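You operate a simulated robot arm through the tools that you are given. There is no shell and no other tool. Be economical: measure what you need, move in short steps, check, and stop when the job is done.

You run a simulated robot arm. Do the job below in one go: nothing can be reset, and whatever is moved stays where it is left.

TASK
Switch the water from the left row to zone 2: line gauge to 2.5 bar, then one run.
Fine: Shut the row valve, open that zone alone, press the run pad once and shut the zone after the run.
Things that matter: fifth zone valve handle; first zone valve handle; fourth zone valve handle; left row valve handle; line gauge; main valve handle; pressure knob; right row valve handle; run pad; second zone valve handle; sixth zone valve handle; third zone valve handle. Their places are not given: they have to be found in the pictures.

The check looks at the end state, three seconds after you hand in, the way a careful person would. Anything else that was tipped, shoved, dropped, spilled or broken makes it a failure.

THE ROBOT
A 7-joint arm with a two-finger parallel gripper, fixed in place. Base frame: the origin is at the foot of the arm, x ahead of it, y to its left, z up. Readings come in mm, degrees, newtons and seconds.
Its first joint turns from -132.0 to 132.0 degrees. Payload 3.91 kg.
The tool frame sits at the grasp point between the pads (the TCP): z along the fingers, y along the line on which they close. The tips reach 30 mm beyond it. Largest opening 110 mm; finger width 20, thickness 10; the body of the gripper, 48 by 112 mm, starts 55 mm behind the TCP.
Orientation is that of the tool frame in the base frame, as a unit quaternion [x, y, z, w]. With the fingers straight down and closing along the base's y, the tool's x points along the base's -x, its y along +y and its z along -z.

THE INTERFACE
- The arm moves only by the tool nudge_tool. Its argument "series" is a list of rows, each an object of numbers (a shift or turn left out is 0, a gripper value left out holds the last): "hand": the closure, from 0 (fully open) to 1 (shut); "tx", "ty", "tz": the shift along the tool's x, y, z in units of 250 mm (1.0 is 250 mm); "ax", "ay", "az": the turn, a rotation vector about the tool's x, y, z in units of 120 degrees (1.0 is 120 degrees). In form: [{"hand": .., "tx": .., "ty": .., "tz": .., "ax": .., "ay": .., "az": ..}, ...]. A call has 1 to 20 rows; each row is the pose to reach, as a shift and turn from the pose commanded when the call began, along the tool's axes at that moment. A call with a number of a shift or a turn outside -1 to 1 is refused whole. Each row takes 0.2 s and may step no farther than 50 mm and 8.6 degrees from the row before; otherwise, or with a gripper value out of range, the whole call is refused. A pose out of reach is approached as far as the arm can. The call stops where the force on the tool passes 90 N (or 10 N more than at its start, if that is more) or the arm is blocked; 0.2 s more then pass. The fingers move at their own pace (about 108 mm/s each) and stop on an object; they squeeze with about 29 N. The grip force told is the motor's: it shows also when the fingers shut on nothing. Time passes only in rows, and 0.2 s behind the last, so rows that repeat a pose let the fingers close. The reply holds the time, the measured pose of the TCP, the force on the tool along the base axes, the opening and the grip force, in the units named above and with some noise, with the torque about the TCP (base axes, N m) and any sound that the robot's microphone picked up.
- Cameras (640 x 400 px; columns grow to the right, rows downward): "scene" is fixed at [399.6, -649.4, 1444]; the picture's right is [0.98, -0.20, 0.00], its down [-0.06, -0.30, -0.95] and it looks along [0.19, 0.93, -0.31] (base axes); focal length 358 px, centre (320, 200). "wrist" rides on the gripper at [72, 17, -103] in the tool frame; the picture's right is [-0.23, 0.97, 0.00], its down [-0.76, -0.18, -0.62] and it looks along [-0.61, -0.14, 0.78] (tool axes); focal length 222 px, centre (320, 200).
- camera(camera): a new picture of that camera. No time passes.
- point_at(camera, pixels): for up to 12 pixels [column, row] of the newest picture of that camera ("zoom" is the newest enlarged one), the place [x, y, z] in the base frame of the surface seen there, good to about 3 mm. No time passes.
- inspect(camera, box): a new picture of the part [left, top, right, bottom] of that camera's present view, enlarged. No time passes.
- close_job(): hands the job in; it is judged then, once.

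Keep the steps short. Do not move on a guess: measure, check each grasp and each placing, and mend mistakes. In all there are 80 turns and 46 pictures (those below and enlarged ones count). Leave the gripper open and the arm clear of the work at the hand-in unless told otherwise, and finish with a single line.

The tools are called after ">>>" by a JSON object that holds its "name" and its "arguments". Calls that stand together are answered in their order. nudge_tool: Moves the arm, as the interface text tells. Its arguments: {"type":"object","properties":{"series":{"type":"array"}},"required":["series"]} The other tools are called the same way: camera (camera) takes a picture; point_at (camera, pixels) gives the place of the surface under pixels of a picture; inspect (camera, box) takes an enlarged picture of a part of a camera's view; close_job () hands the job in.

At the start:

```text
clock: 0.0
ee_pos: [637.9, 219.8, 1399.4]
ee_rot: [0.0, 1.0, 0.001, 0.0]
contact_force: [0.5, 0.4, -1.0]
ft_torque: [-0.01, 0.0, 0.02]
grip_width: 110.0
grasp_force: 0.0
```

scene: 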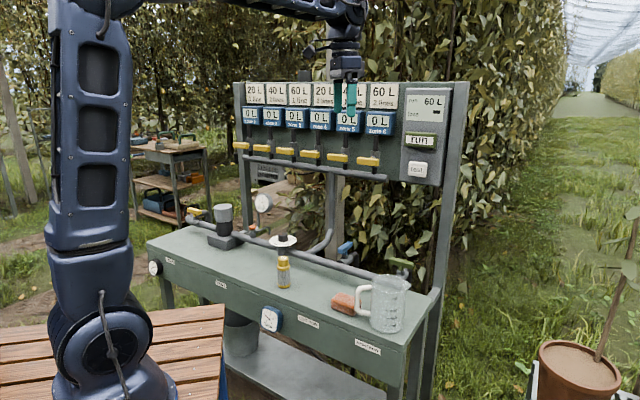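
wrist: 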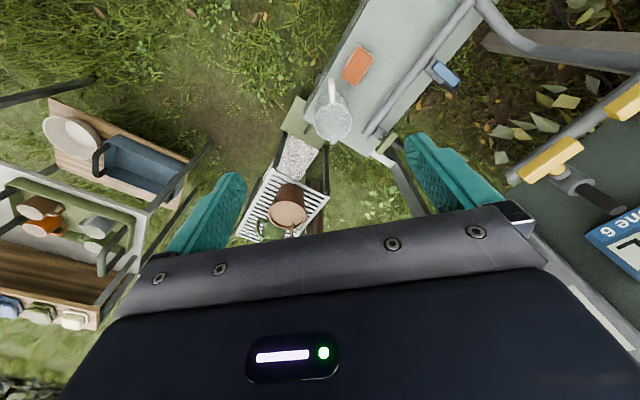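

I see a bench with a panel of zone valves, a gauge and knobs. I'll enlarge the panel and the bench to read them.

>>> {"name": "inspect", "arguments": {"camera": "scene", "box": [225, 70, 475, 226]}}

>>> {"name": "inspect", "arguments": {"camera": "scene", "box": [140, 190, 440, 378]}}

```text
2.56 times, centred on (350, 148) of scene
```

zoom: 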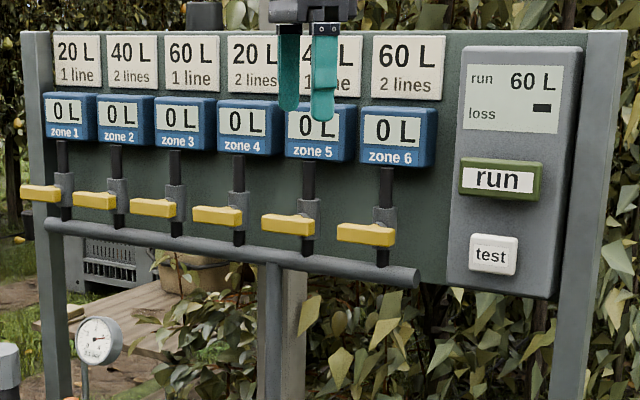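

```text
2.13 times, centred on (290, 284) of scene
```

zoom: 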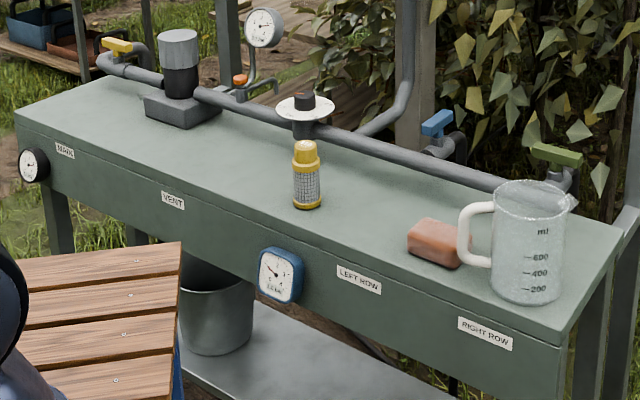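

Next I'll look closer at the row valves, the gauge and the knob.

>>> {"name": "inspect", "arguments": {"camera": "scene", "box": [180, 185, 300, 260]}}

>>> {"name": "inspect", "arguments": {"camera": "scene", "box": [310, 220, 430, 295]}}

>>> {"name": "inspect", "arguments": {"camera": "scene", "box": [244, 186, 284, 211]}}

```text
5.33 times, centred on (240, 222) of scene
```

zoom: 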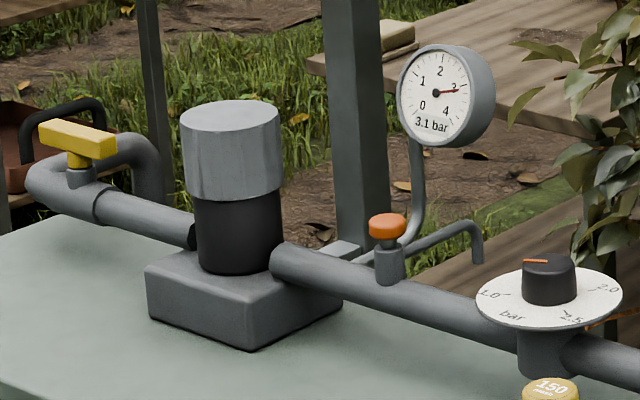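

```text
5.33 times, centred on (370, 258) of scene
```

zoom: 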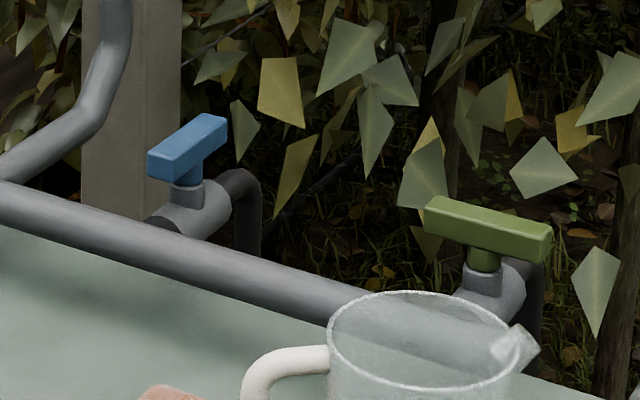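

```text
16.00 times, centred on (264, 198) of scene
```

zoom: 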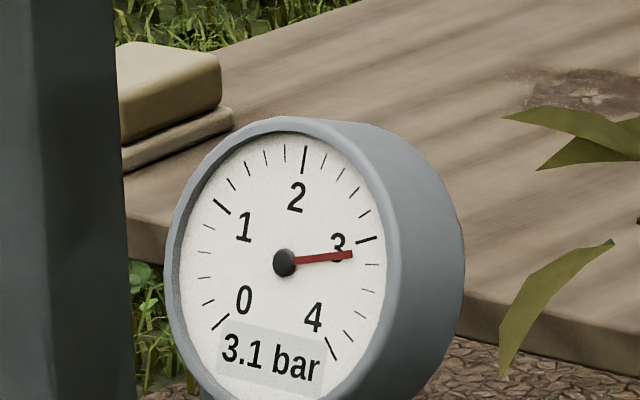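

Gauge reads 3.1 bar. The blue left row handle lies along its pipe (open) and the green one lies across (shut). I'll zoom on the knob and locate its points.

>>> {"name": "inspect", "arguments": {"camera": "scene", "box": [264, 226, 304, 251]}}

>>> {"name": "point_at", "arguments": {"camera": "scene", "pixels": [[340, 250], [350, 243], [346, 254], [345, 245], [393, 259], [412, 264], [283, 235], [202, 211], [263, 195], [352, 244]]}}

>>> {"name": "inspect", "arguments": {"camera": "scene", "box": [228, 130, 308, 180]}}

```text
16.00 times, centred on (284, 238) of scene
```

zoom: 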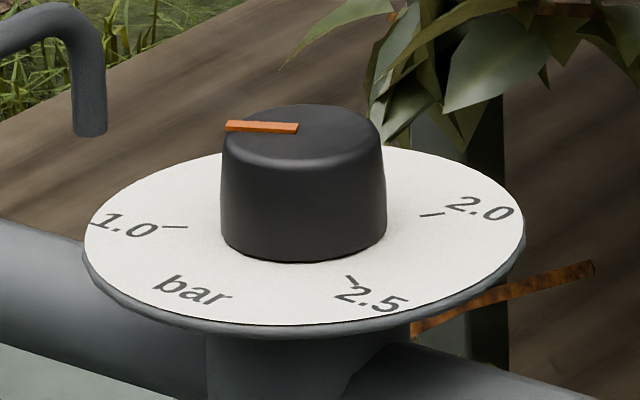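

```text
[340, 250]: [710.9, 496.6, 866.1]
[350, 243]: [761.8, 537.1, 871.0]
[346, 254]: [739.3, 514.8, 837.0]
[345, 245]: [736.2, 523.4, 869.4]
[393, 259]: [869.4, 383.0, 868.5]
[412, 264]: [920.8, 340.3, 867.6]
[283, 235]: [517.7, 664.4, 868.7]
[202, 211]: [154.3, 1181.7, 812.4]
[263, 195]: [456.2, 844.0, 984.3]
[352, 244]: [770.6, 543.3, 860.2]
```

```text
8.00 times, centred on (268, 155) of scene
```

zoom: 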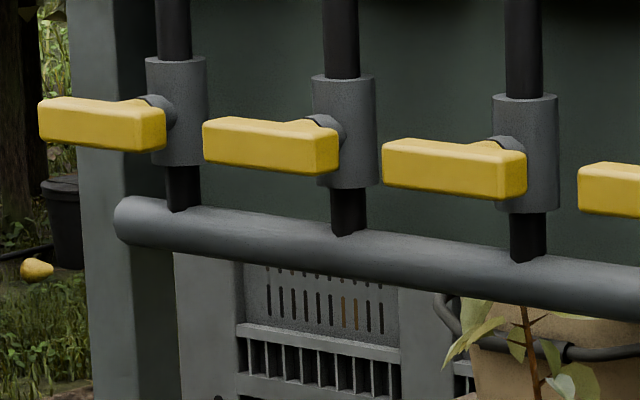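

Measure the zone handles from the zoom, plus the run pad from the scene.

>>> {"name": "point_at", "arguments": {"camera": "zoom", "pixels": [[210, 145], [270, 150], [330, 150], [270, 125], [110, 125], [450, 170], [340, 90], [175, 90], [320, 225], [345, 40], [330, 121], [270, 168]]}}

>>> {"name": "point_at", "arguments": {"camera": "scene", "pixels": [[420, 140], [417, 169], [430, 130], [270, 118], [309, 155], [338, 159], [368, 161], [340, 172], [283, 232], [278, 243], [297, 238], [284, 245]]}}

>>> {"name": "camera", "arguments": {"camera": "wrist"}}

```text
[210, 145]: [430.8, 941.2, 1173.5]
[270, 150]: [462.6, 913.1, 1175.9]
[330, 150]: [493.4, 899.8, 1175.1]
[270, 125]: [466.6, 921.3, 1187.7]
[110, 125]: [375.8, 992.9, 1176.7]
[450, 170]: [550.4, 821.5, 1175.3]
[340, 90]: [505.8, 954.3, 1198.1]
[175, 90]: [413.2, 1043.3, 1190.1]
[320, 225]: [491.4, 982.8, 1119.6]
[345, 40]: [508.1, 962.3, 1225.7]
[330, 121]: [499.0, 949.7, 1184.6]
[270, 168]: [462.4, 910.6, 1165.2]
```

```text
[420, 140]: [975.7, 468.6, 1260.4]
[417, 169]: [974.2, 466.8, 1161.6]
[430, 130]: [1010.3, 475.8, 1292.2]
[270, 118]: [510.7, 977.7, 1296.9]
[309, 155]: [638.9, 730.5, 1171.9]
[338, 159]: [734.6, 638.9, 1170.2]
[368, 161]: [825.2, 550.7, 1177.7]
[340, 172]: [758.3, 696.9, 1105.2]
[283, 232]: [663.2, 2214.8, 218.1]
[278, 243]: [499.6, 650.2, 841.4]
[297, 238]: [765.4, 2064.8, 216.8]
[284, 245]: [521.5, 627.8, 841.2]
```

```text
36 pictures are left
```

wrist: 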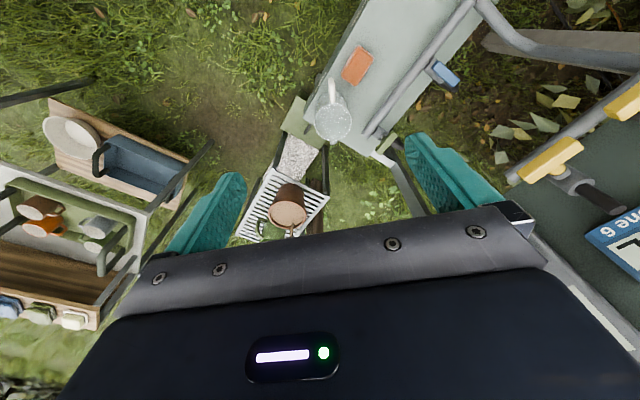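

The bench runs at 45° to the base: u=(0.707,-0.707) along it, and "out" is (0.707,0.707). I'll move to above the near side of the left row valve, yawed 45°, to see it closely.

>>> {"name": "nudge_tool", "arguments": {"series": [{"hand": 0, "tx": -0.011, "ty": 0.105, "tz": 0.125, "az": -0.047}, {"tx": -0.022, "ty": 0.21, "tz": 0.25, "az": -0.094}, {"tx": -0.033, "ty": 0.315, "tz": 0.375, "az": -0.141}, {"tx": -0.044, "ty": 0.42, "tz": 0.5, "az": -0.1875}, {"tx": -0.055, "ty": 0.525, "tz": 0.625, "az": -0.234}, {"tx": -0.066, "ty": 0.63, "tz": 0.75, "az": -0.281}, {"tx": -0.077, "ty": 0.735, "tz": 0.875, "az": -0.328}, {"tx": -0.088, "ty": 0.84, "tz": 1.0, "az": -0.375}]}}

>>> {"name": "camera", "arguments": {"camera": "wrist"}}

>>> {"name": "camera", "arguments": {"camera": "scene"}}

```text
clock: 1.8
ee_pos: [657.9, 432.3, 1148.0]
ee_rot: [-0.383, 0.924, 0.001, 0.001]
contact_force: [-0.8, 0.3, 0.7]
ft_torque: [0.02, -0.01, 0.02]
grip_width: 110.0
grasp_force: 0.0
```

```text
35 pictures are left
```

wrist: 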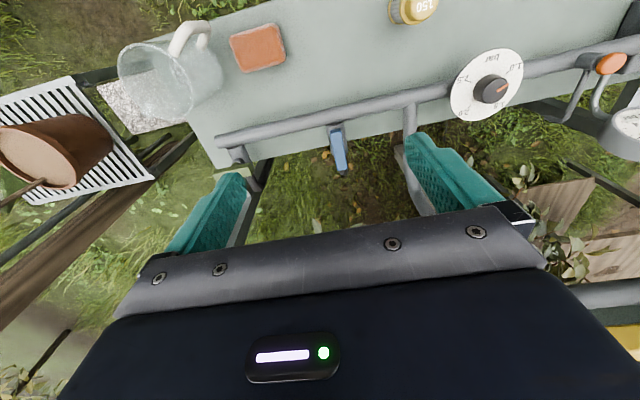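

```text
34 pictures are left
```

scene: 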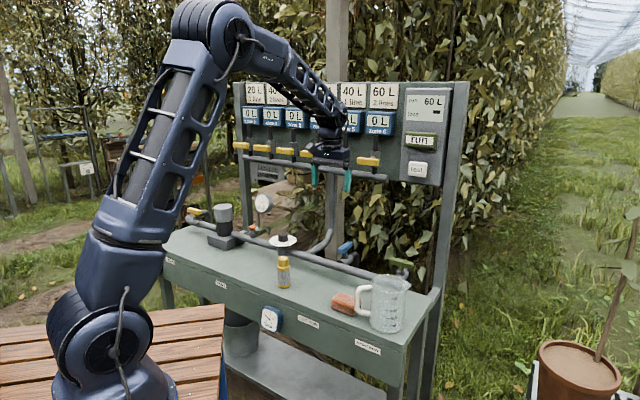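

I see the blue handle at (338,148), the knob at (491,90), the gauge at right and the jug at left. Measuring.

>>> {"name": "inspect", "arguments": {"camera": "wrist", "box": [220, 30, 540, 230]}}

>>> {"name": "point_at", "arguments": {"camera": "wrist", "pixels": [[335, 128], [339, 148], [343, 169], [331, 148], [346, 148], [491, 90], [478, 92], [503, 88], [420, 8], [412, 20], [215, 70], [300, 130]]}}

```text
2.00 times, centred on (380, 130) of wrist
```

zoom: 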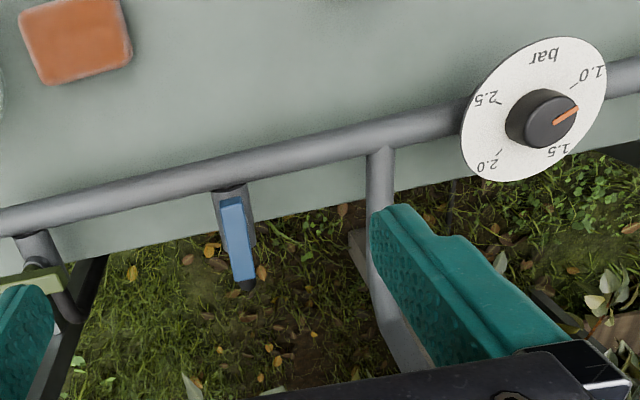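

```text
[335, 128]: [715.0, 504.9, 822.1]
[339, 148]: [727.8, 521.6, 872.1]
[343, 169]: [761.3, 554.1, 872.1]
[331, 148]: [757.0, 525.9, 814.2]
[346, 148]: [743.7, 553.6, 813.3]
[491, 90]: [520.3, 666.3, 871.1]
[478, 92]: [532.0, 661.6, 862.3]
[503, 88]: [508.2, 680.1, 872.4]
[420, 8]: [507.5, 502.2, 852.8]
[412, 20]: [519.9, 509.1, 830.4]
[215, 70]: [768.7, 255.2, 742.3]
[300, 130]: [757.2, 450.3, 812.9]
```

The handle is about 75 mm long, its pivot near (737,524), its top z≈872. My fingers already close along u, so I'll go above it, half closed, with the tips 18 mm clear.

>>> {"name": "nudge_tool", "arguments": {"series": [{"hand": 0.4, "tx": -0.081, "ty": 0.006, "tz": 0.152}, {"tx": -0.161, "ty": 0.012, "tz": 0.304}, {"tx": -0.242, "ty": 0.018, "tz": 0.456}, {"tx": -0.323, "ty": 0.024, "tz": 0.608}, {"tx": -0.403, "ty": 0.031, "tz": 0.76}, {"tx": -0.484, "ty": 0.037, "tz": 0.912}]}}

>>> {"name": "camera", "arguments": {"camera": "wrist"}}

>>> {"name": "inspect", "arguments": {"camera": "scene", "box": [270, 130, 430, 290]}}

```text
clock: 3.2
ee_pos: [740.6, 524.9, 922.0]
ee_rot: [-0.383, 0.924, 0.0, 0.0]
contact_force: [0.6, 0.2, 0.4]
ft_torque: [0.03, -0.01, -0.01]
grip_width: 66.0
grasp_force: 0.0
```

```text
32 pictures are left
```

wrist: 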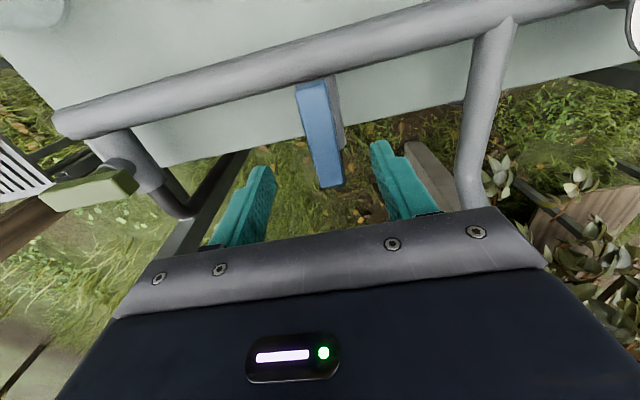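

```text
2.50 times, centred on (350, 210) of scene
```

zoom: 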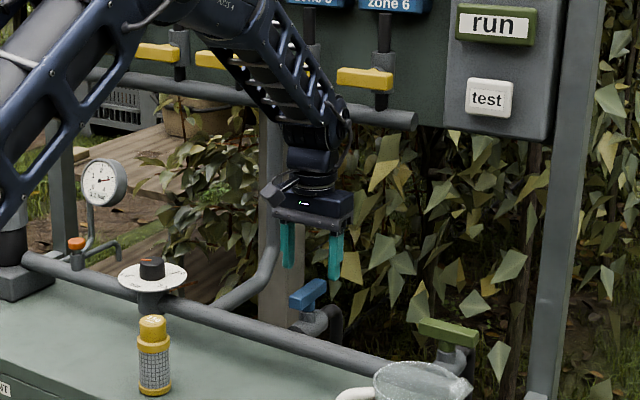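

Measure the blue handle's top corners precisely from the wrist view.

>>> {"name": "point_at", "arguments": {"camera": "wrist", "pixels": [[303, 92], [325, 88], [312, 90], [317, 130], [320, 150], [325, 178], [310, 130], [332, 130], [318, 184], [340, 180]]}}

```text
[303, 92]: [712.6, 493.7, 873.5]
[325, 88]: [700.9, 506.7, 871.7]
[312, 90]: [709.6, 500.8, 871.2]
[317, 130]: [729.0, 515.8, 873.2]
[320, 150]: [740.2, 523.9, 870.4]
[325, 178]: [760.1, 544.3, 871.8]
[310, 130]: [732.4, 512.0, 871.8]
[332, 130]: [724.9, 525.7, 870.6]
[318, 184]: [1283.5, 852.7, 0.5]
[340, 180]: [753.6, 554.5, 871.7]
```

Handle centre is (733.5,525), so I'm 5 mm off. I'll correct that, lower 46 mm and close.

>>> {"name": "nudge_tool", "arguments": {"series": [{"hand": 0.4, "tx": 0.02, "ty": 0.02, "tz": 0.06}, {"tx": 0.02, "ty": 0.02, "tz": 0.13}, {"tx": 0.02, "ty": 0.02, "tz": 0.184}, {"hand": 1, "tx": 0.02, "ty": 0.02, "tz": 0.184}, {"tx": 0.02, "ty": 0.02, "tz": 0.184}, {"tx": 0.02, "ty": 0.02, "tz": 0.184}]}}

```text
clock: 4.6
ee_pos: [732.9, 522.0, 874.6]
ee_rot: [-0.383, 0.924, 0.0, 0.0]
contact_force: [9.7, -10.8, 2.0]
ft_torque: [0.34, -0.61, -0.06]
grip_width: 21.8
grasp_force: 45.0
```

Gripped (22 mm). I'll test one direction with a small turn and watch the torque.

>>> {"name": "nudge_tool", "arguments": {"series": [{"hand": 1, "az": 0.05}, {"az": 0.1}, {"az": 0.15}]}}

```text
clock: 5.4
ee_pos: [733.1, 523.9, 875.4]
ee_rot: [-0.232, 0.973, 0.001, 0.001]
contact_force: [33.4, 8.6, -6.5]
ft_torque: [0.12, -0.74, -0.04]
grip_width: 21.8
grasp_force: 44.7
```

It turned 18° with little torque. I'll check whether the handle followed.

>>> {"name": "camera", "arguments": {"camera": "wrist"}}

>>> {"name": "inspect", "arguments": {"camera": "scene", "box": [310, 190, 390, 270]}}

```text
30 pictures are left
```

wrist: 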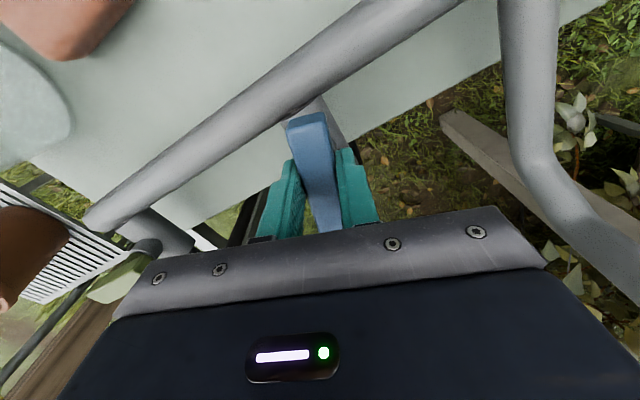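

```text
5.00 times, centred on (350, 230) of scene
```

zoom: 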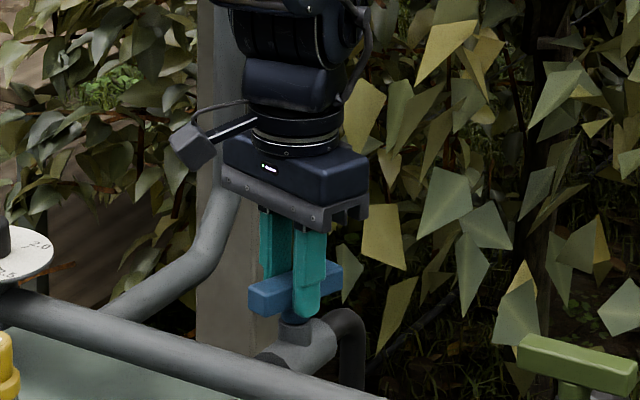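

The handle follows clockwise. Continuing toward 90° total.

>>> {"name": "nudge_tool", "arguments": {"series": [{"hand": 1, "az": 0.06}, {"az": 0.12}, {"az": 0.18}, {"az": 0.24}, {"az": 0.3}]}}

```text
clock: 6.6
ee_pos: [732.6, 526.6, 875.7]
ee_rot: [0.079, 0.997, 0.001, 0.0]
contact_force: [44.8, 51.2, -7.6]
ft_torque: [0.3, -0.76, 0.32]
grip_width: 21.9
grasp_force: 45.5
```

A side force has grown along +out (the pivot is a few mm farther out). I'll ease the grip centre 5 mm that way.

>>> {"name": "nudge_tool", "arguments": {"series": [{"hand": 1, "tx": -0.006, "ty": 0.008}, {"tx": -0.012, "ty": 0.016}]}}

```text
clock: 7.2
ee_pos: [731.4, 527.8, 875.1]
ee_rot: [0.077, 0.997, -0.002, -0.002]
contact_force: [-14.7, 15.2, 11.5]
ft_torque: [0.51, 0.06, 0.07]
grip_width: 22.1
grasp_force: 44.9
```

>>> {"name": "nudge_tool", "arguments": {"series": [{"hand": 1, "az": 0.06}, {"az": 0.12}, {"az": 0.18}, {"az": 0.24}, {"az": 0.3}]}}

```text
clock: 8.4
ee_pos: [736.4, 526.2, 875.1]
ee_rot: [0.383, 0.924, 0.001, -0.001]
contact_force: [-12.6, 32.9, -8.6]
ft_torque: [0.48, 0.13, 0.03]
grip_width: 22.3
grasp_force: 44.7
```

Now 90° turned. I'll release and look.

>>> {"name": "nudge_tool", "arguments": {"series": [{"hand": 0.4}, {"hand": 0.4}, {"hand": 0.4, "tz": -0.1}, {"hand": 0.4, "tz": -0.3}]}}

>>> {"name": "inspect", "arguments": {"camera": "scene", "box": [310, 190, 430, 290]}}

>>> {"name": "camera", "arguments": {"camera": "wrist"}}

>>> {"name": "inspect", "arguments": {"camera": "scene", "box": [240, 186, 320, 251]}}

```text
clock: 9.4
ee_pos: [734.0, 525.7, 952.8]
ee_rot: [0.382, 0.924, -0.002, -0.001]
contact_force: [-0.4, 0.2, -1.6]
ft_torque: [-0.04, -0.02, 0.02]
grip_width: 66.1
grasp_force: 0.0
```

```text
4.00 times, centred on (370, 240) of scene
```

zoom: 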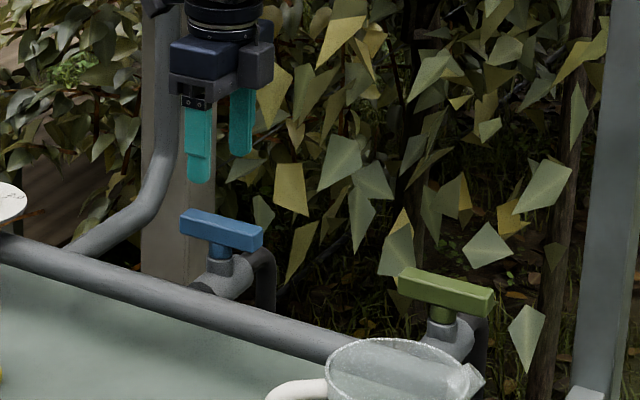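

```text
27 pictures are left
```

wrist: 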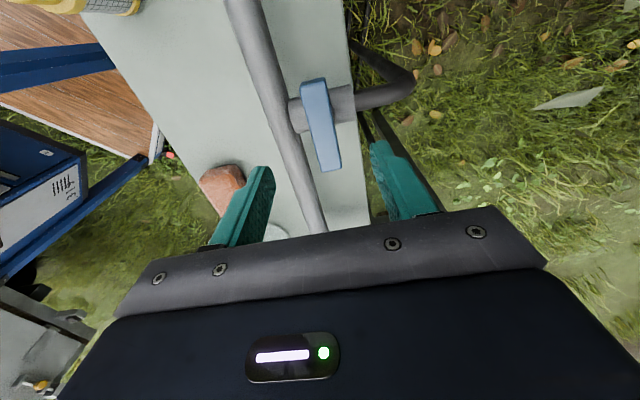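

```text
6.15 times, centred on (280, 218) of scene
```

zoom: 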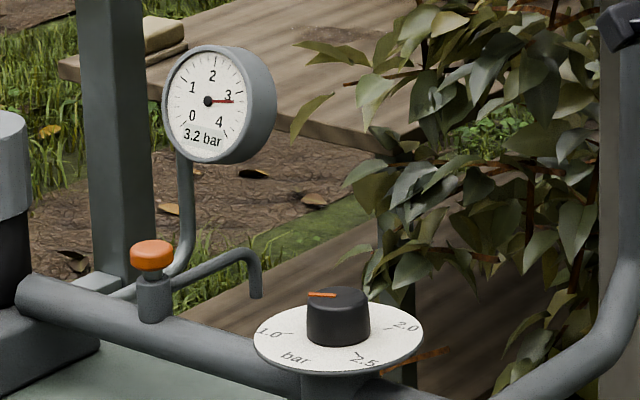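

The blue handle is now crosswise like the green one, and the gauge reads 3.2 bar. Next is zone 2: retreat and rise to z≈1176.

>>> {"name": "nudge_tool", "arguments": {"series": [{"hand": 0.4, "ty": -0.1, "tz": -0.149}, {"ty": -0.2, "tz": -0.297}, {"ty": -0.3, "tz": -0.446}, {"ty": -0.4, "tz": -0.595}, {"ty": -0.5, "tz": -0.743}, {"ty": -0.6, "tz": -0.892}]}}

>>> {"name": "nudge_tool", "arguments": {"series": [{"hand": 0.4, "tx": 0.155, "ax": -0.0625}, {"tx": 0.311, "ax": -0.125}, {"tx": 0.467, "ax": -0.1875}, {"tx": 0.623, "ax": -0.25}, {"tx": 0.778, "ax": -0.3125}, {"tx": 0.934, "ax": -0.375}]}}

>>> {"name": "nudge_tool", "arguments": {"series": [{"hand": 0.4, "tx": 0.155, "ax": -0.0625}, {"tx": 0.311, "ax": -0.125}, {"tx": 0.467, "ax": -0.1875}, {"tx": 0.623, "ax": -0.25}, {"tx": 0.778, "ax": -0.3125}, {"tx": 0.934, "ax": -0.375}]}}

>>> {"name": "camera", "arguments": {"camera": "wrist"}}

>>> {"name": "camera", "arguments": {"camera": "scene"}}

```text
clock: 10.8
ee_pos: [628.6, 417.2, 1173.5]
ee_rot: [0.383, 0.924, 0.0, 0.0]
contact_force: [-0.7, 0.7, -0.4]
ft_torque: [-0.03, 0.02, 0.01]
grip_width: 65.9
grasp_force: 0.1
```

```text
clock: 12.2
ee_pos: [462.2, 586.6, 1172.1]
ee_rot: [0.352, 0.854, 0.355, 0.146]
contact_force: [-1.3, 0.1, 0.3]
ft_torque: [-0.04, -0.07, -0.06]
grip_width: 66.1
grasp_force: 0.0
```

```text
clock: 13.6
ee_pos: [298.6, 752.8, 1172.6]
ee_rot: [0.27, 0.653, 0.654, 0.271]
contact_force: [0.7, -0.8, 0.4]
ft_torque: [0.0, 0.02, 0.05]
grip_width: 66.3
grasp_force: 0.2
out of reach, approached as far as the arm can: row 3
```

```text
25 pictures are left
```

wrist: 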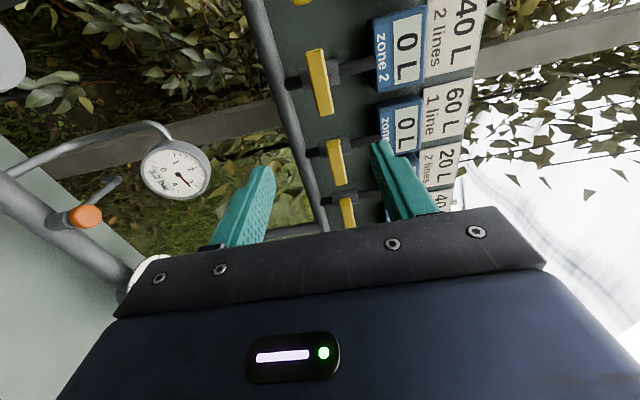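

```text
24 pictures are left
```

scene: 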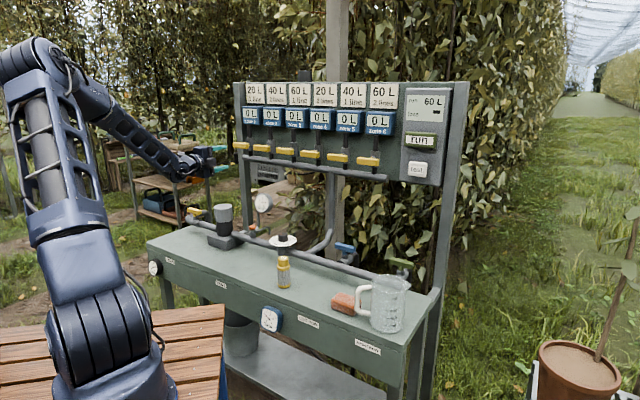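

The wrist view shows the zone 2 handle at (320,82). Measuring it precisely.

>>> {"name": "point_at", "arguments": {"camera": "wrist", "pixels": [[311, 53], [318, 80], [326, 108], [312, 82], [325, 80], [333, 72], [298, 0], [336, 160], [347, 212], [288, 82]]}}

>>> {"name": "inspect", "arguments": {"camera": "wrist", "box": [230, 0, 430, 220]}}

```text
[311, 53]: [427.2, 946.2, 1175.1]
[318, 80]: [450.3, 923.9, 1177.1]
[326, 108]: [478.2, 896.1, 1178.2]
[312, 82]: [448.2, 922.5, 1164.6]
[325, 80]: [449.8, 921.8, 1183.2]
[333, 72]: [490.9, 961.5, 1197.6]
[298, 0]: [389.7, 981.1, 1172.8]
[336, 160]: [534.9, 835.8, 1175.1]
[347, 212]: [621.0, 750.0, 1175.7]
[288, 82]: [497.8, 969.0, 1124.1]
```

```text
1.82 times, centred on (330, 110) of wrist
```

zoom: 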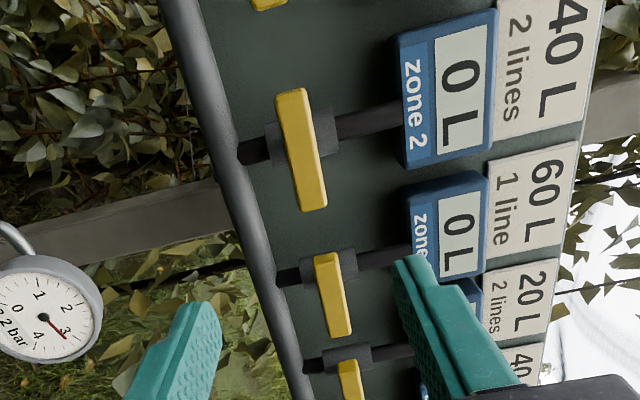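

Zone 2 handle centre is (452,921,1175). I'll approach to just short of it and check.

>>> {"name": "nudge_tool", "arguments": {"series": [{"hand": 0.4, "tx": 0.011, "ty": 0.002, "tz": 0.176}, {"tx": 0.022, "ty": 0.005, "tz": 0.353}, {"tx": 0.033, "ty": 0.007, "tz": 0.53}, {"tx": 0.044, "ty": 0.01, "tz": 0.706}]}}

>>> {"name": "camera", "arguments": {"camera": "wrist"}}

```text
clock: 14.6
ee_pos: [414.7, 883.6, 1174.3]
ee_rot: [0.27, 0.653, 0.654, 0.27]
contact_force: [-2.2, -0.8, 0.9]
ft_torque: [-0.05, 0.02, -0.07]
grip_width: 66.0
grasp_force: 0.0
```

```text
22 pictures are left
```

wrist: 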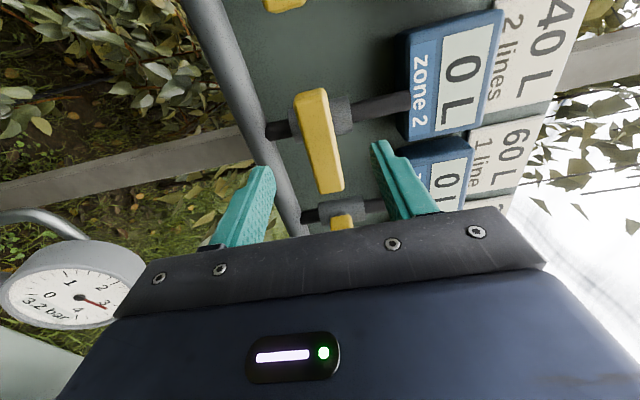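

Aligned around the zone 2 handle. Advance 49 mm and close.

>>> {"name": "nudge_tool", "arguments": {"series": [{"hand": 0.4, "tz": 0.1}, {"tz": 0.196}, {"hand": 1, "tz": 0.196}, {"tz": 0.196}, {"tz": 0.196}]}}

```text
clock: 15.8
ee_pos: [449.1, 918.1, 1175.6]
ee_rot: [0.27, 0.653, 0.653, 0.271]
contact_force: [-3.0, 3.6, 3.4]
ft_torque: [0.05, -0.04, 0.28]
grip_width: 23.6
grasp_force: 45.1
```

Gripped. Shutting was clockwise, so I'll try opening anticlockwise with a small turn.

>>> {"name": "nudge_tool", "arguments": {"series": [{"hand": 1, "az": -0.05}, {"az": -0.1}, {"az": -0.15}]}}

```text
clock: 16.6
ee_pos: [449.3, 917.4, 1174.1]
ee_rot: [0.164, 0.688, 0.603, 0.369]
contact_force: [-18.2, -19.6, -9.8]
ft_torque: [0.11, -0.07, -0.71]
grip_width: 24.0
grasp_force: 45.4
```

Almost no torque about the valve axis, so it turns freely. Continue, then look.

>>> {"name": "nudge_tool", "arguments": {"series": [{"hand": 1, "az": -0.06}, {"az": -0.12}, {"az": -0.18}, {"az": -0.24}, {"az": -0.3}]}}

>>> {"name": "inspect", "arguments": {"camera": "scene", "box": [220, 70, 400, 200]}}

```text
clock: 17.8
ee_pos: [451.9, 916.3, 1171.4]
ee_rot: [-0.057, 0.707, 0.457, 0.537]
contact_force: [-15.3, -18.0, -44.0]
ft_torque: [0.13, 0.07, 0.21]
grip_width: 23.8
grasp_force: 45.3
```

```text
3.08 times, centred on (310, 135) of scene
```

zoom: 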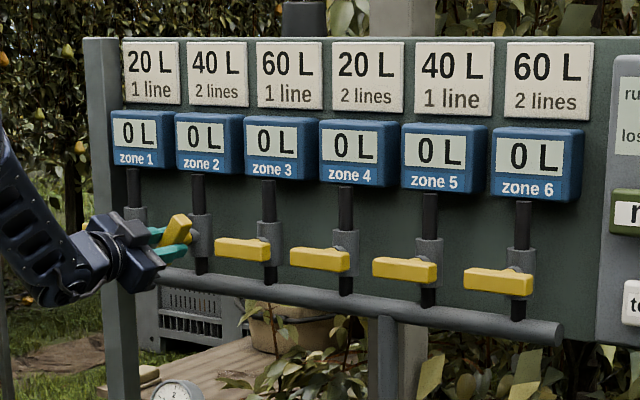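

It follows. I'll ease down 4 mm to relieve the side force and finish the 90°.

>>> {"name": "nudge_tool", "arguments": {"series": [{"hand": 1, "tx": 0.013, "ty": -0.0094}, {"tx": 0.013, "ty": -0.0094, "az": -0.06}, {"tx": 0.013, "ty": -0.0094, "az": -0.12}, {"tx": 0.013, "ty": -0.0094, "az": -0.18}, {"tx": 0.013, "ty": -0.0094, "az": -0.24}, {"tx": 0.013, "ty": -0.0094, "az": -0.3}]}}

```text
clock: 19.2
ee_pos: [452.6, 914.3, 1172.5]
ee_rot: [-0.271, 0.653, 0.27, 0.653]
contact_force: [0.4, -41.2, -32.1]
ft_torque: [-0.14, 0.46, 0.27]
grip_width: 24.1
grasp_force: 45.3
```

90° turned. Release, back off and check the handle and gauge.

>>> {"name": "nudge_tool", "arguments": {"series": [{"hand": 0.4}, {"hand": 0.4}, {"tz": -0.15}, {"tz": -0.3}, {"tz": -0.45}, {"tz": -0.6}, {"tz": -0.75}, {"tz": -0.9}]}}

>>> {"name": "inspect", "arguments": {"camera": "scene", "box": [225, 75, 305, 215]}}

```text
clock: 21.0
ee_pos: [293.6, 758.3, 1171.2]
ee_rot: [-0.27, 0.653, 0.27, 0.654]
contact_force: [0.4, 0.4, -1.0]
ft_torque: [0.01, -0.01, 0.02]
grip_width: 65.9
grasp_force: 0.1
```

```text
2.86 times, centred on (265, 145) of scene
```

zoom: 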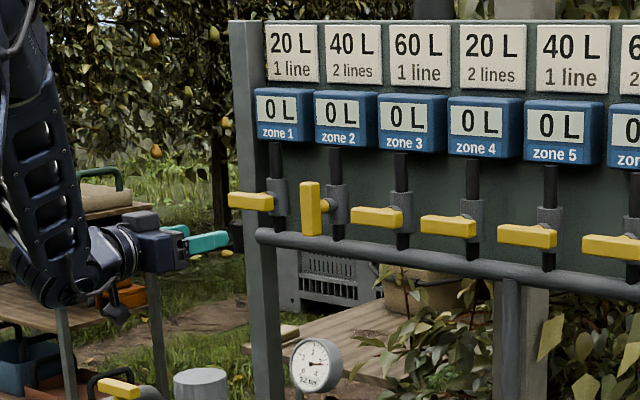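

Zone 2's handle is now vertical (open) and the others are horizontal. Next the pressure knob: turn the tool down and move above it.

>>> {"name": "nudge_tool", "arguments": {"series": [{"hand": 0.4, "ty": -0.075, "ay": 0.0625}, {"ty": -0.15, "ay": 0.125}, {"ty": -0.225, "ay": 0.1875}, {"ty": -0.3, "ay": 0.25}, {"ty": -0.375, "ay": 0.3125}, {"ty": -0.45, "ay": 0.375}]}}

>>> {"name": "nudge_tool", "arguments": {"series": [{"hand": 0.4, "ty": -0.075, "ay": 0.0625}, {"ty": -0.15, "ay": 0.125}, {"ty": -0.225, "ay": 0.1875}, {"ty": -0.3, "ay": 0.25}, {"ty": -0.375, "ay": 0.3125}, {"ty": -0.45, "ay": 0.375}]}}

>>> {"name": "nudge_tool", "arguments": {"series": [{"hand": 0.4, "tx": -0.063, "tz": 0.16}, {"tx": -0.125, "tz": 0.32}, {"tx": -0.188, "tz": 0.48}, {"tx": -0.25, "tz": 0.64}, {"tx": -0.313, "tz": 0.8}, {"tx": -0.376, "tz": 0.96}]}}

>>> {"name": "camera", "arguments": {"camera": "wrist"}}

```text
clock: 22.4
ee_pos: [369.8, 677.4, 1172.5]
ee_rot: [-0.355, 0.853, 0.147, 0.353]
contact_force: [-1.1, 0.7, 0.2]
ft_torque: [-0.04, -0.05, -0.02]
grip_width: 65.8
grasp_force: 0.0
```

```text
clock: 23.8
ee_pos: [450.8, 598.1, 1173.2]
ee_rot: [-0.384, 0.923, -0.001, -0.001]
contact_force: [-0.8, 0.9, 0.3]
ft_torque: [-0.02, -0.05, -0.03]
grip_width: 65.9
grasp_force: 0.1
```

```text
clock: 25.2
ee_pos: [516.5, 665.0, 930.9]
ee_rot: [-0.383, 0.924, 0.001, 0.001]
contact_force: [-0.6, -0.6, 0.7]
ft_torque: [0.01, -0.03, 0.0]
grip_width: 66.1
grasp_force: 0.0
```

```text
19 pictures are left
```

wrist: 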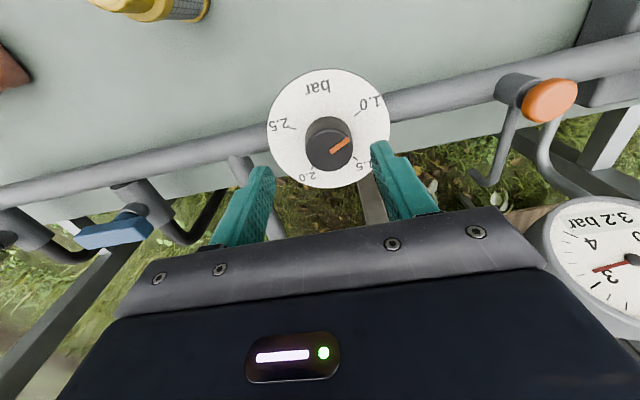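

Gauge 3.2 is visible at right. Measure the knob's top.

>>> {"name": "point_at", "arguments": {"camera": "wrist", "pixels": [[332, 152], [318, 155], [345, 158], [332, 165], [330, 142], [350, 140], [330, 178], [300, 130]]}}

```text
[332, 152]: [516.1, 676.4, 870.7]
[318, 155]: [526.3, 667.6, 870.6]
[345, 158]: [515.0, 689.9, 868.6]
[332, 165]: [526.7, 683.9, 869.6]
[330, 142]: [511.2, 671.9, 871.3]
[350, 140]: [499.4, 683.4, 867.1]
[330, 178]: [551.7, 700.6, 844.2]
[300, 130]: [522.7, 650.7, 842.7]
```

>>> {"name": "inspect", "arguments": {"camera": "wrist", "box": [290, 105, 370, 185]}}

```text
5.00 times, centred on (330, 145) of wrist
```

zoom: 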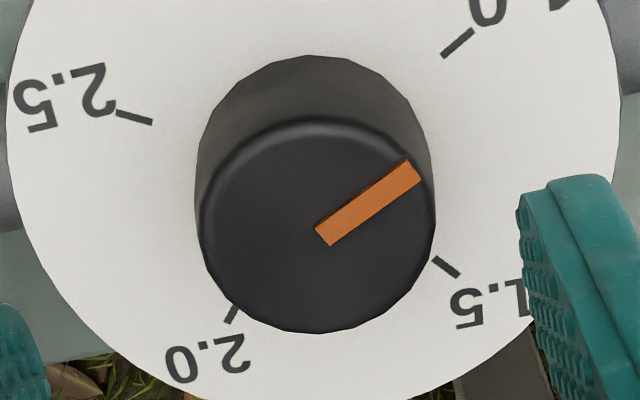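

>>> {"name": "point_at", "arguments": {"camera": "zoom", "pixels": [[318, 226], [320, 135], [318, 322], [212, 228], [425, 225], [318, 237], [450, 40], [445, 267], [232, 313], [135, 117]]}}

```text
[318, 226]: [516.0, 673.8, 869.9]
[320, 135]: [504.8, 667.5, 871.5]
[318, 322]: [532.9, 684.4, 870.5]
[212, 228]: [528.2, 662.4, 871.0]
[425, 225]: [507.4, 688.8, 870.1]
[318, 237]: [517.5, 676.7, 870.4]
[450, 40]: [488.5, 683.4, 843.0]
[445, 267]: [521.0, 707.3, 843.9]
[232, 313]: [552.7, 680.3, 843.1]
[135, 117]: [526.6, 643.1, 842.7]
```

Knob centre is (518,676), diameter about 37 mm, and the pointer sits near 1.07–1.2. Center on it, lower (tips to z≈848, above the plate at 843) and grip.

>>> {"name": "nudge_tool", "arguments": {"series": [{"hand": 0.4, "tx": -0.034, "ty": 0.026}, {"tx": -0.034, "ty": 0.026, "tz": 0.11}, {"tx": -0.034, "ty": 0.026, "tz": 0.212}, {"hand": 1, "tx": -0.034, "ty": 0.026, "tz": 0.212}, {"tx": -0.034, "ty": 0.026, "tz": 0.212}]}}

>>> {"name": "nudge_tool", "arguments": {"series": [{"hand": 1, "az": -0.05}, {"az": -0.083}, {"az": -0.083}]}}

>>> {"name": "camera", "arguments": {"camera": "wrist"}}

```text
clock: 26.4
ee_pos: [517.8, 673.7, 878.6]
ee_rot: [-0.382, 0.924, 0.0, -0.001]
contact_force: [6.3, -11.0, -3.7]
ft_torque: [-0.11, -0.53, -0.02]
grip_width: 40.6
grasp_force: 44.5
```

```text
clock: 27.2
ee_pos: [519.9, 675.5, 879.0]
ee_rot: [-0.461, 0.887, 0.0, 0.0]
contact_force: [7.7, -18.8, -4.6]
ft_torque: [-0.64, -0.2, -0.87]
grip_width: 40.7
grasp_force: 44.8
```

```text
17 pictures are left
```

wrist: 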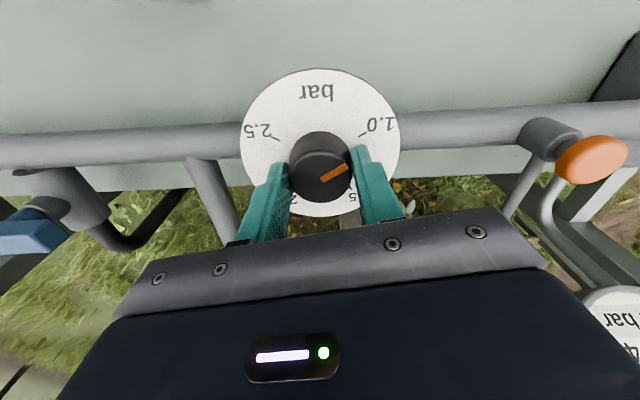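

Torque 0.87 N·m. I'll read the gauge from the scene camera.

>>> {"name": "inspect", "arguments": {"camera": "scene", "box": [248, 186, 308, 251]}}

```text
6.15 times, centred on (278, 218) of scene
```

zoom: 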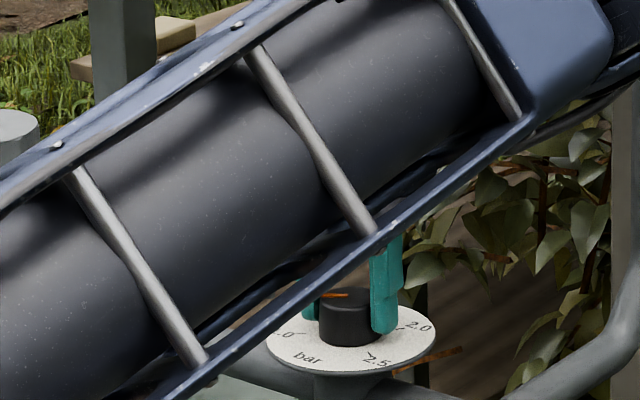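

The arm hides the gauge from there. I'll release, rise and yaw back to read the gauge with the wrist camera.

>>> {"name": "nudge_tool", "arguments": {"series": [{"hand": 0.4}, {"hand": 0.4}, {"tz": -0.11, "az": 0.06}, {"tz": -0.212, "az": 0.12}, {"tz": -0.212, "az": 0.18}, {"tz": -0.212, "az": 0.24}]}}

>>> {"name": "camera", "arguments": {"camera": "wrist"}}

```text
clock: 28.6
ee_pos: [520.5, 675.2, 932.9]
ee_rot: [-0.227, 0.974, 0.0, 0.0]
contact_force: [-0.2, -0.3, -0.3]
ft_torque: [-0.02, -0.04, 0.02]
grip_width: 65.9
grasp_force: 0.0
```

```text
15 pictures are left
```

wrist: 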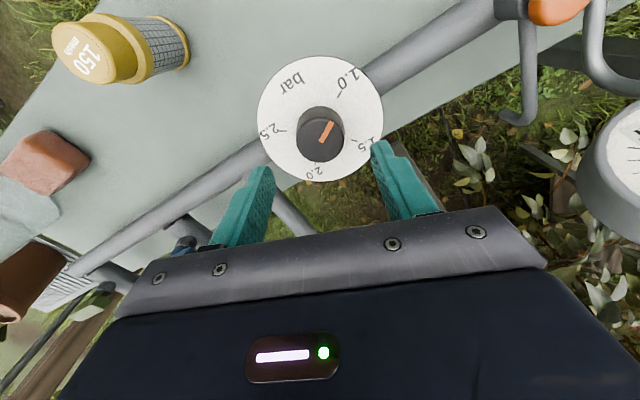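

The gauge is cut off at right. I'll yaw back to −45° and shift 50 mm toward the gauge.

>>> {"name": "nudge_tool", "arguments": {"series": [{"hand": 0.4, "tx": 0.021, "ty": 0.063, "az": -0.052}, {"tx": 0.043, "ty": 0.126, "az": -0.105}, {"tx": 0.064, "ty": 0.19, "az": -0.157}]}}

>>> {"name": "camera", "arguments": {"camera": "wrist"}}

```text
clock: 29.4
ee_pos: [485.1, 712.4, 933.5]
ee_rot: [-0.383, 0.924, 0.0, 0.0]
contact_force: [0.0, 0.4, -0.1]
ft_torque: [0.01, 0.04, 0.0]
grip_width: 66.1
grasp_force: 0.1
```

```text
14 pictures are left
```

wrist: 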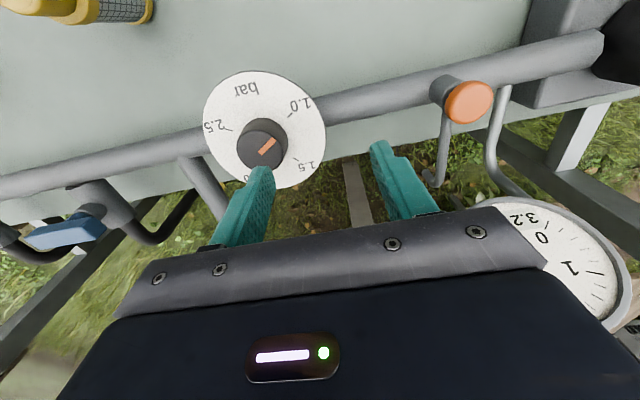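

The gauge still reads 3.2, and the 10° turn is too small to tell. I'll regrip and turn clockwise about 60° toward 1.5, then read the effect.

>>> {"name": "nudge_tool", "arguments": {"series": [{"hand": 0.4, "tx": 0.005, "ty": -0.1}, {"tx": 0.01, "ty": -0.202}, {"tx": 0.01, "ty": -0.202, "tz": 0.11}, {"tx": 0.01, "ty": -0.202, "tz": 0.218}, {"hand": 1, "tx": 0.01, "ty": -0.202, "tz": 0.218}, {"tx": 0.01, "ty": -0.202, "tz": 0.218}]}}

>>> {"name": "nudge_tool", "arguments": {"series": [{"hand": 1, "az": 0.0625}, {"az": 0.125}, {"az": 0.1875}, {"az": 0.25}, {"az": 0.3125}, {"az": 0.375}, {"az": 0.4375}, {"az": 0.5}]}}

>>> {"name": "nudge_tool", "arguments": {"series": [{"hand": 0.4}, {"hand": 0.4}, {"tz": -0.11}, {"tz": -0.218, "az": -0.0625}, {"tz": -0.218, "az": -0.125}, {"tz": -0.218, "az": -0.1875}, {"tz": -0.218, "az": -0.25}, {"tz": -0.218, "az": -0.3125}, {"tz": -0.218, "az": -0.375}, {"tz": -0.218, "az": -0.4375}, {"tz": -0.218, "az": -0.5}]}}

>>> {"name": "camera", "arguments": {"camera": "wrist"}}

```text
clock: 30.8
ee_pos: [518.4, 673.3, 876.9]
ee_rot: [-0.383, 0.924, -0.001, 0.001]
contact_force: [6.0, -17.2, 0.2]
ft_torque: [-0.33, -0.66, -0.06]
grip_width: 40.8
grasp_force: 45.3
```

```text
clock: 32.6
ee_pos: [517.1, 676.4, 877.8]
ee_rot: [0.131, 0.991, 0.001, -0.001]
contact_force: [18.1, 50.8, -9.4]
ft_torque: [1.5, -0.87, 0.12]
grip_width: 40.7
grasp_force: 45.3
```

```text
clock: 35.0
ee_pos: [516.1, 673.6, 931.6]
ee_rot: [-0.385, 0.923, 0.0, 0.0]
contact_force: [0.2, -1.2, 0.6]
ft_torque: [0.02, -0.01, 0.01]
grip_width: 66.0
grasp_force: 0.0
```

```text
13 pictures are left
```

wrist: 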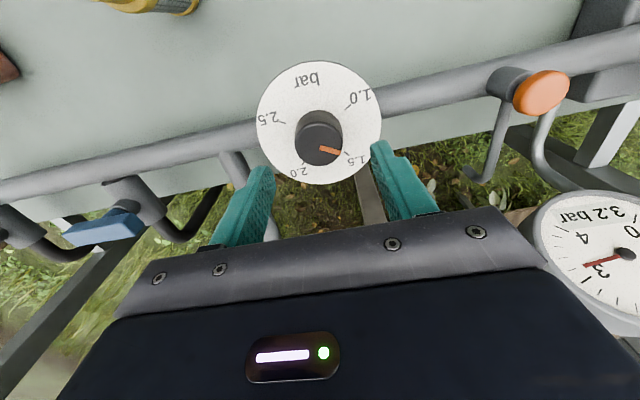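

The gauge stays at 3.2 while the knob is near 1.4, so pressure is trapped in the line and lowering it likely needs the VENT (orange cap). Inspecting and measuring that.

>>> {"name": "inspect", "arguments": {"camera": "wrist", "box": [460, 50, 640, 250]}}

>>> {"name": "point_at", "arguments": {"camera": "wrist", "pixels": [[545, 92], [525, 95], [560, 80], [545, 75], [545, 105], [505, 80], [475, 172], [600, 90], [535, 200]]}}

```text
2.00 times, centred on (550, 150) of wrist
```

zoom: 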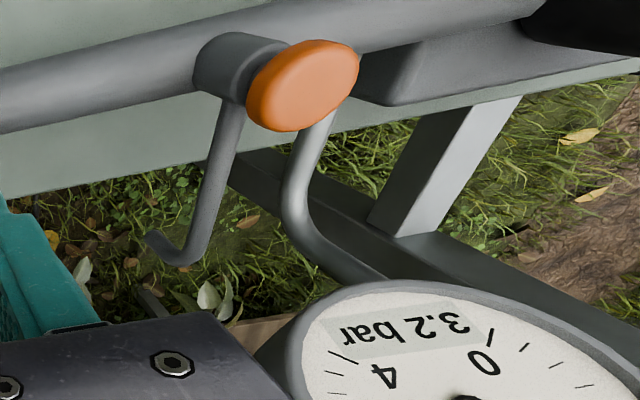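

```text
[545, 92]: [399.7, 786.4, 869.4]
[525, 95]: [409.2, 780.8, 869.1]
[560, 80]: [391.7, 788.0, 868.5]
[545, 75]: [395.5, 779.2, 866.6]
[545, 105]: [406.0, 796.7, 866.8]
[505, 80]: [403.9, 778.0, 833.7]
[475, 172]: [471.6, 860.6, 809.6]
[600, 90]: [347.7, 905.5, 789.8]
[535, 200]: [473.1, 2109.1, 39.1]
```

The orange cap is a push button at (400,786), top z 869. I'll check the pump's height and the gauge for clearance before going there.

>>> {"name": "point_at", "arguments": {"camera": "scene", "pixels": [[222, 206], [214, 215], [230, 215], [222, 225], [263, 202], [263, 193], [256, 203], [271, 203]]}}

>>> {"name": "point_at", "arguments": {"camera": "wrist", "pixels": [[625, 253], [600, 200], [545, 230], [580, 270], [600, 195], [632, 30]]}}

```text
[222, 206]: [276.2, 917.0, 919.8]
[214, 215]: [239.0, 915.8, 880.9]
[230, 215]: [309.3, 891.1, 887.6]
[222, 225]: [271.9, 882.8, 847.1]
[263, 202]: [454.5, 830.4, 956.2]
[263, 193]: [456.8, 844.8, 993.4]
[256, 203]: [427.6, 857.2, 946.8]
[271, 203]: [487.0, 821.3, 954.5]
```

```text
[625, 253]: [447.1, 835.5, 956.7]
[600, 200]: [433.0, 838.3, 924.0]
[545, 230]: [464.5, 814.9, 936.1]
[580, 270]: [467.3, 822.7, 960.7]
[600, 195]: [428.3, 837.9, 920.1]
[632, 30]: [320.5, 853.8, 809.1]
```

Clearances are fine (pump 138 mm away, gauge about 60 mm behind). I'll close the fingers and move over the vent button with a 12° lean toward the robot.

>>> {"name": "nudge_tool", "arguments": {"series": [{"hand": 1, "tx": 0.009, "ty": 0.16, "ay": -0.025}, {"tx": 0.018, "ty": 0.323, "ay": -0.05}, {"tx": 0.027, "ty": 0.485, "ay": -0.075}, {"tx": 0.036, "ty": 0.646, "ay": -0.1}, {"tx": 0.036, "ty": 0.646, "ay": -0.1}]}}

>>> {"name": "camera", "arguments": {"camera": "wrist"}}

```text
clock: 36.2
ee_pos: [396.4, 785.4, 933.9]
ee_rot: [-0.381, 0.919, 0.04, 0.097]
contact_force: [0.5, -0.7, 0.3]
ft_torque: [0.0, 0.0, 0.01]
grip_width: 0.1
grasp_force: 28.9
```

```text
11 pictures are left
```

wrist: 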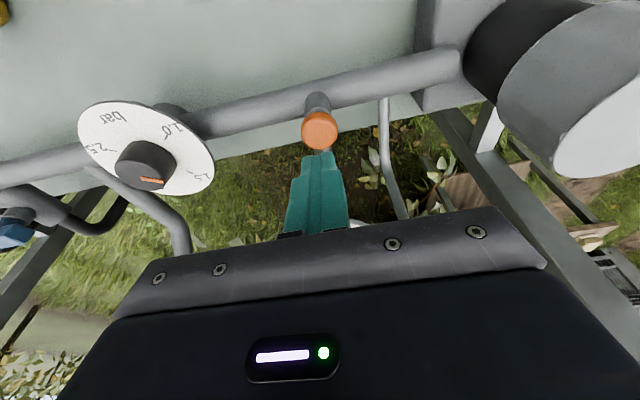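

Fingertips are above the orange cap. Press gently down about 6 mm past contact and see the force.

>>> {"name": "nudge_tool", "arguments": {"series": [{"hand": 1, "tx": 0.025, "tz": 0.117}, {"tx": 0.028, "tz": 0.133}, {"tx": 0.03, "tz": 0.141}, {"tx": 0.0316, "tz": 0.149}, {"tx": 0.033, "tz": 0.1565}]}}

```text
clock: 37.4
ee_pos: [398.4, 781.5, 893.4]
ee_rot: [-0.381, 0.919, 0.04, 0.096]
contact_force: [-1.8, 0.4, 4.6]
ft_torque: [-0.01, 0.06, -0.06]
grip_width: 0.0
grasp_force: 28.9
heard: click
```

Heard a click. Release upward and return to the knob view, where the gauge can be read.

>>> {"name": "nudge_tool", "arguments": {"series": [{"hand": 1, "tx": -0.02, "tz": -0.09}, {"tx": -0.033, "tz": -0.156}]}}

>>> {"name": "nudge_tool", "arguments": {"series": [{"hand": 0.4, "ty": -0.16, "ay": 0.025}, {"ty": -0.323, "ay": 0.05}, {"ty": -0.485, "ay": 0.075}, {"ty": -0.646, "ay": 0.1}]}}

>>> {"name": "camera", "arguments": {"camera": "wrist"}}

```text
clock: 38.0
ee_pos: [397.3, 780.6, 933.7]
ee_rot: [-0.381, 0.919, 0.04, 0.097]
contact_force: [1.0, 0.0, -0.5]
ft_torque: [-0.01, -0.03, 0.0]
grip_width: 0.0
grasp_force: 28.3
```

```text
clock: 39.0
ee_pos: [507.6, 670.4, 934.1]
ee_rot: [-0.384, 0.923, 0.0, 0.0]
contact_force: [-0.3, 0.4, -0.7]
ft_torque: [-0.03, -0.04, 0.02]
grip_width: 66.2
grasp_force: 0.1
```

```text
10 pictures are left
```

wrist: 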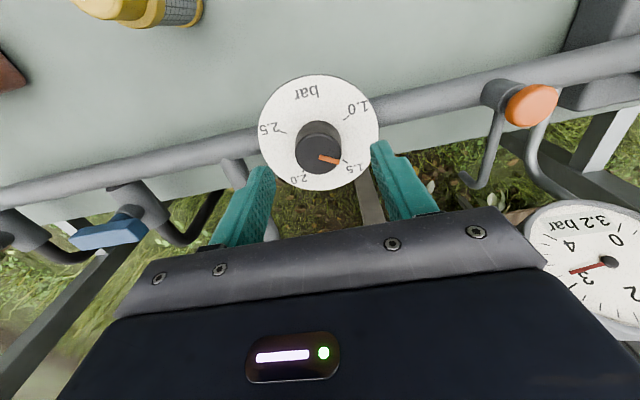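

Still 3.2: the press was too brief, or the knob must be set first. I'll set the knob near 2.5 in two 85° clockwise turns, then hold the vent longer.

>>> {"name": "nudge_tool", "arguments": {"series": [{"hand": 0.4, "tx": -0.044, "ty": -0.012}, {"tx": -0.044, "ty": -0.012, "tz": 0.12}, {"tx": -0.044, "ty": -0.012, "tz": 0.226}, {"hand": 1, "tx": -0.044, "ty": -0.012, "tz": 0.226}, {"tx": -0.044, "ty": -0.012, "tz": 0.226}]}}

>>> {"name": "nudge_tool", "arguments": {"series": [{"hand": 1, "az": 0.059}, {"az": 0.118}, {"az": 0.177}, {"az": 0.236}, {"az": 0.295}, {"az": 0.354}, {"az": 0.413}, {"az": 0.472}, {"az": 0.531}, {"az": 0.59}, {"az": 0.649}, {"az": 0.708}]}}

```text
clock: 40.2
ee_pos: [519.5, 675.4, 875.1]
ee_rot: [-0.384, 0.923, 0.0, -0.001]
contact_force: [-4.7, 0.7, -5.0]
ft_torque: [0.09, 0.06, -0.02]
grip_width: 40.6
grasp_force: 44.7
```

```text
clock: 42.8
ee_pos: [521.2, 674.8, 875.0]
ee_rot: [0.342, 0.94, 0.0, 0.001]
contact_force: [-13.6, 42.2, -5.8]
ft_torque: [1.23, 0.25, 0.0]
grip_width: 40.9
grasp_force: 44.7
```

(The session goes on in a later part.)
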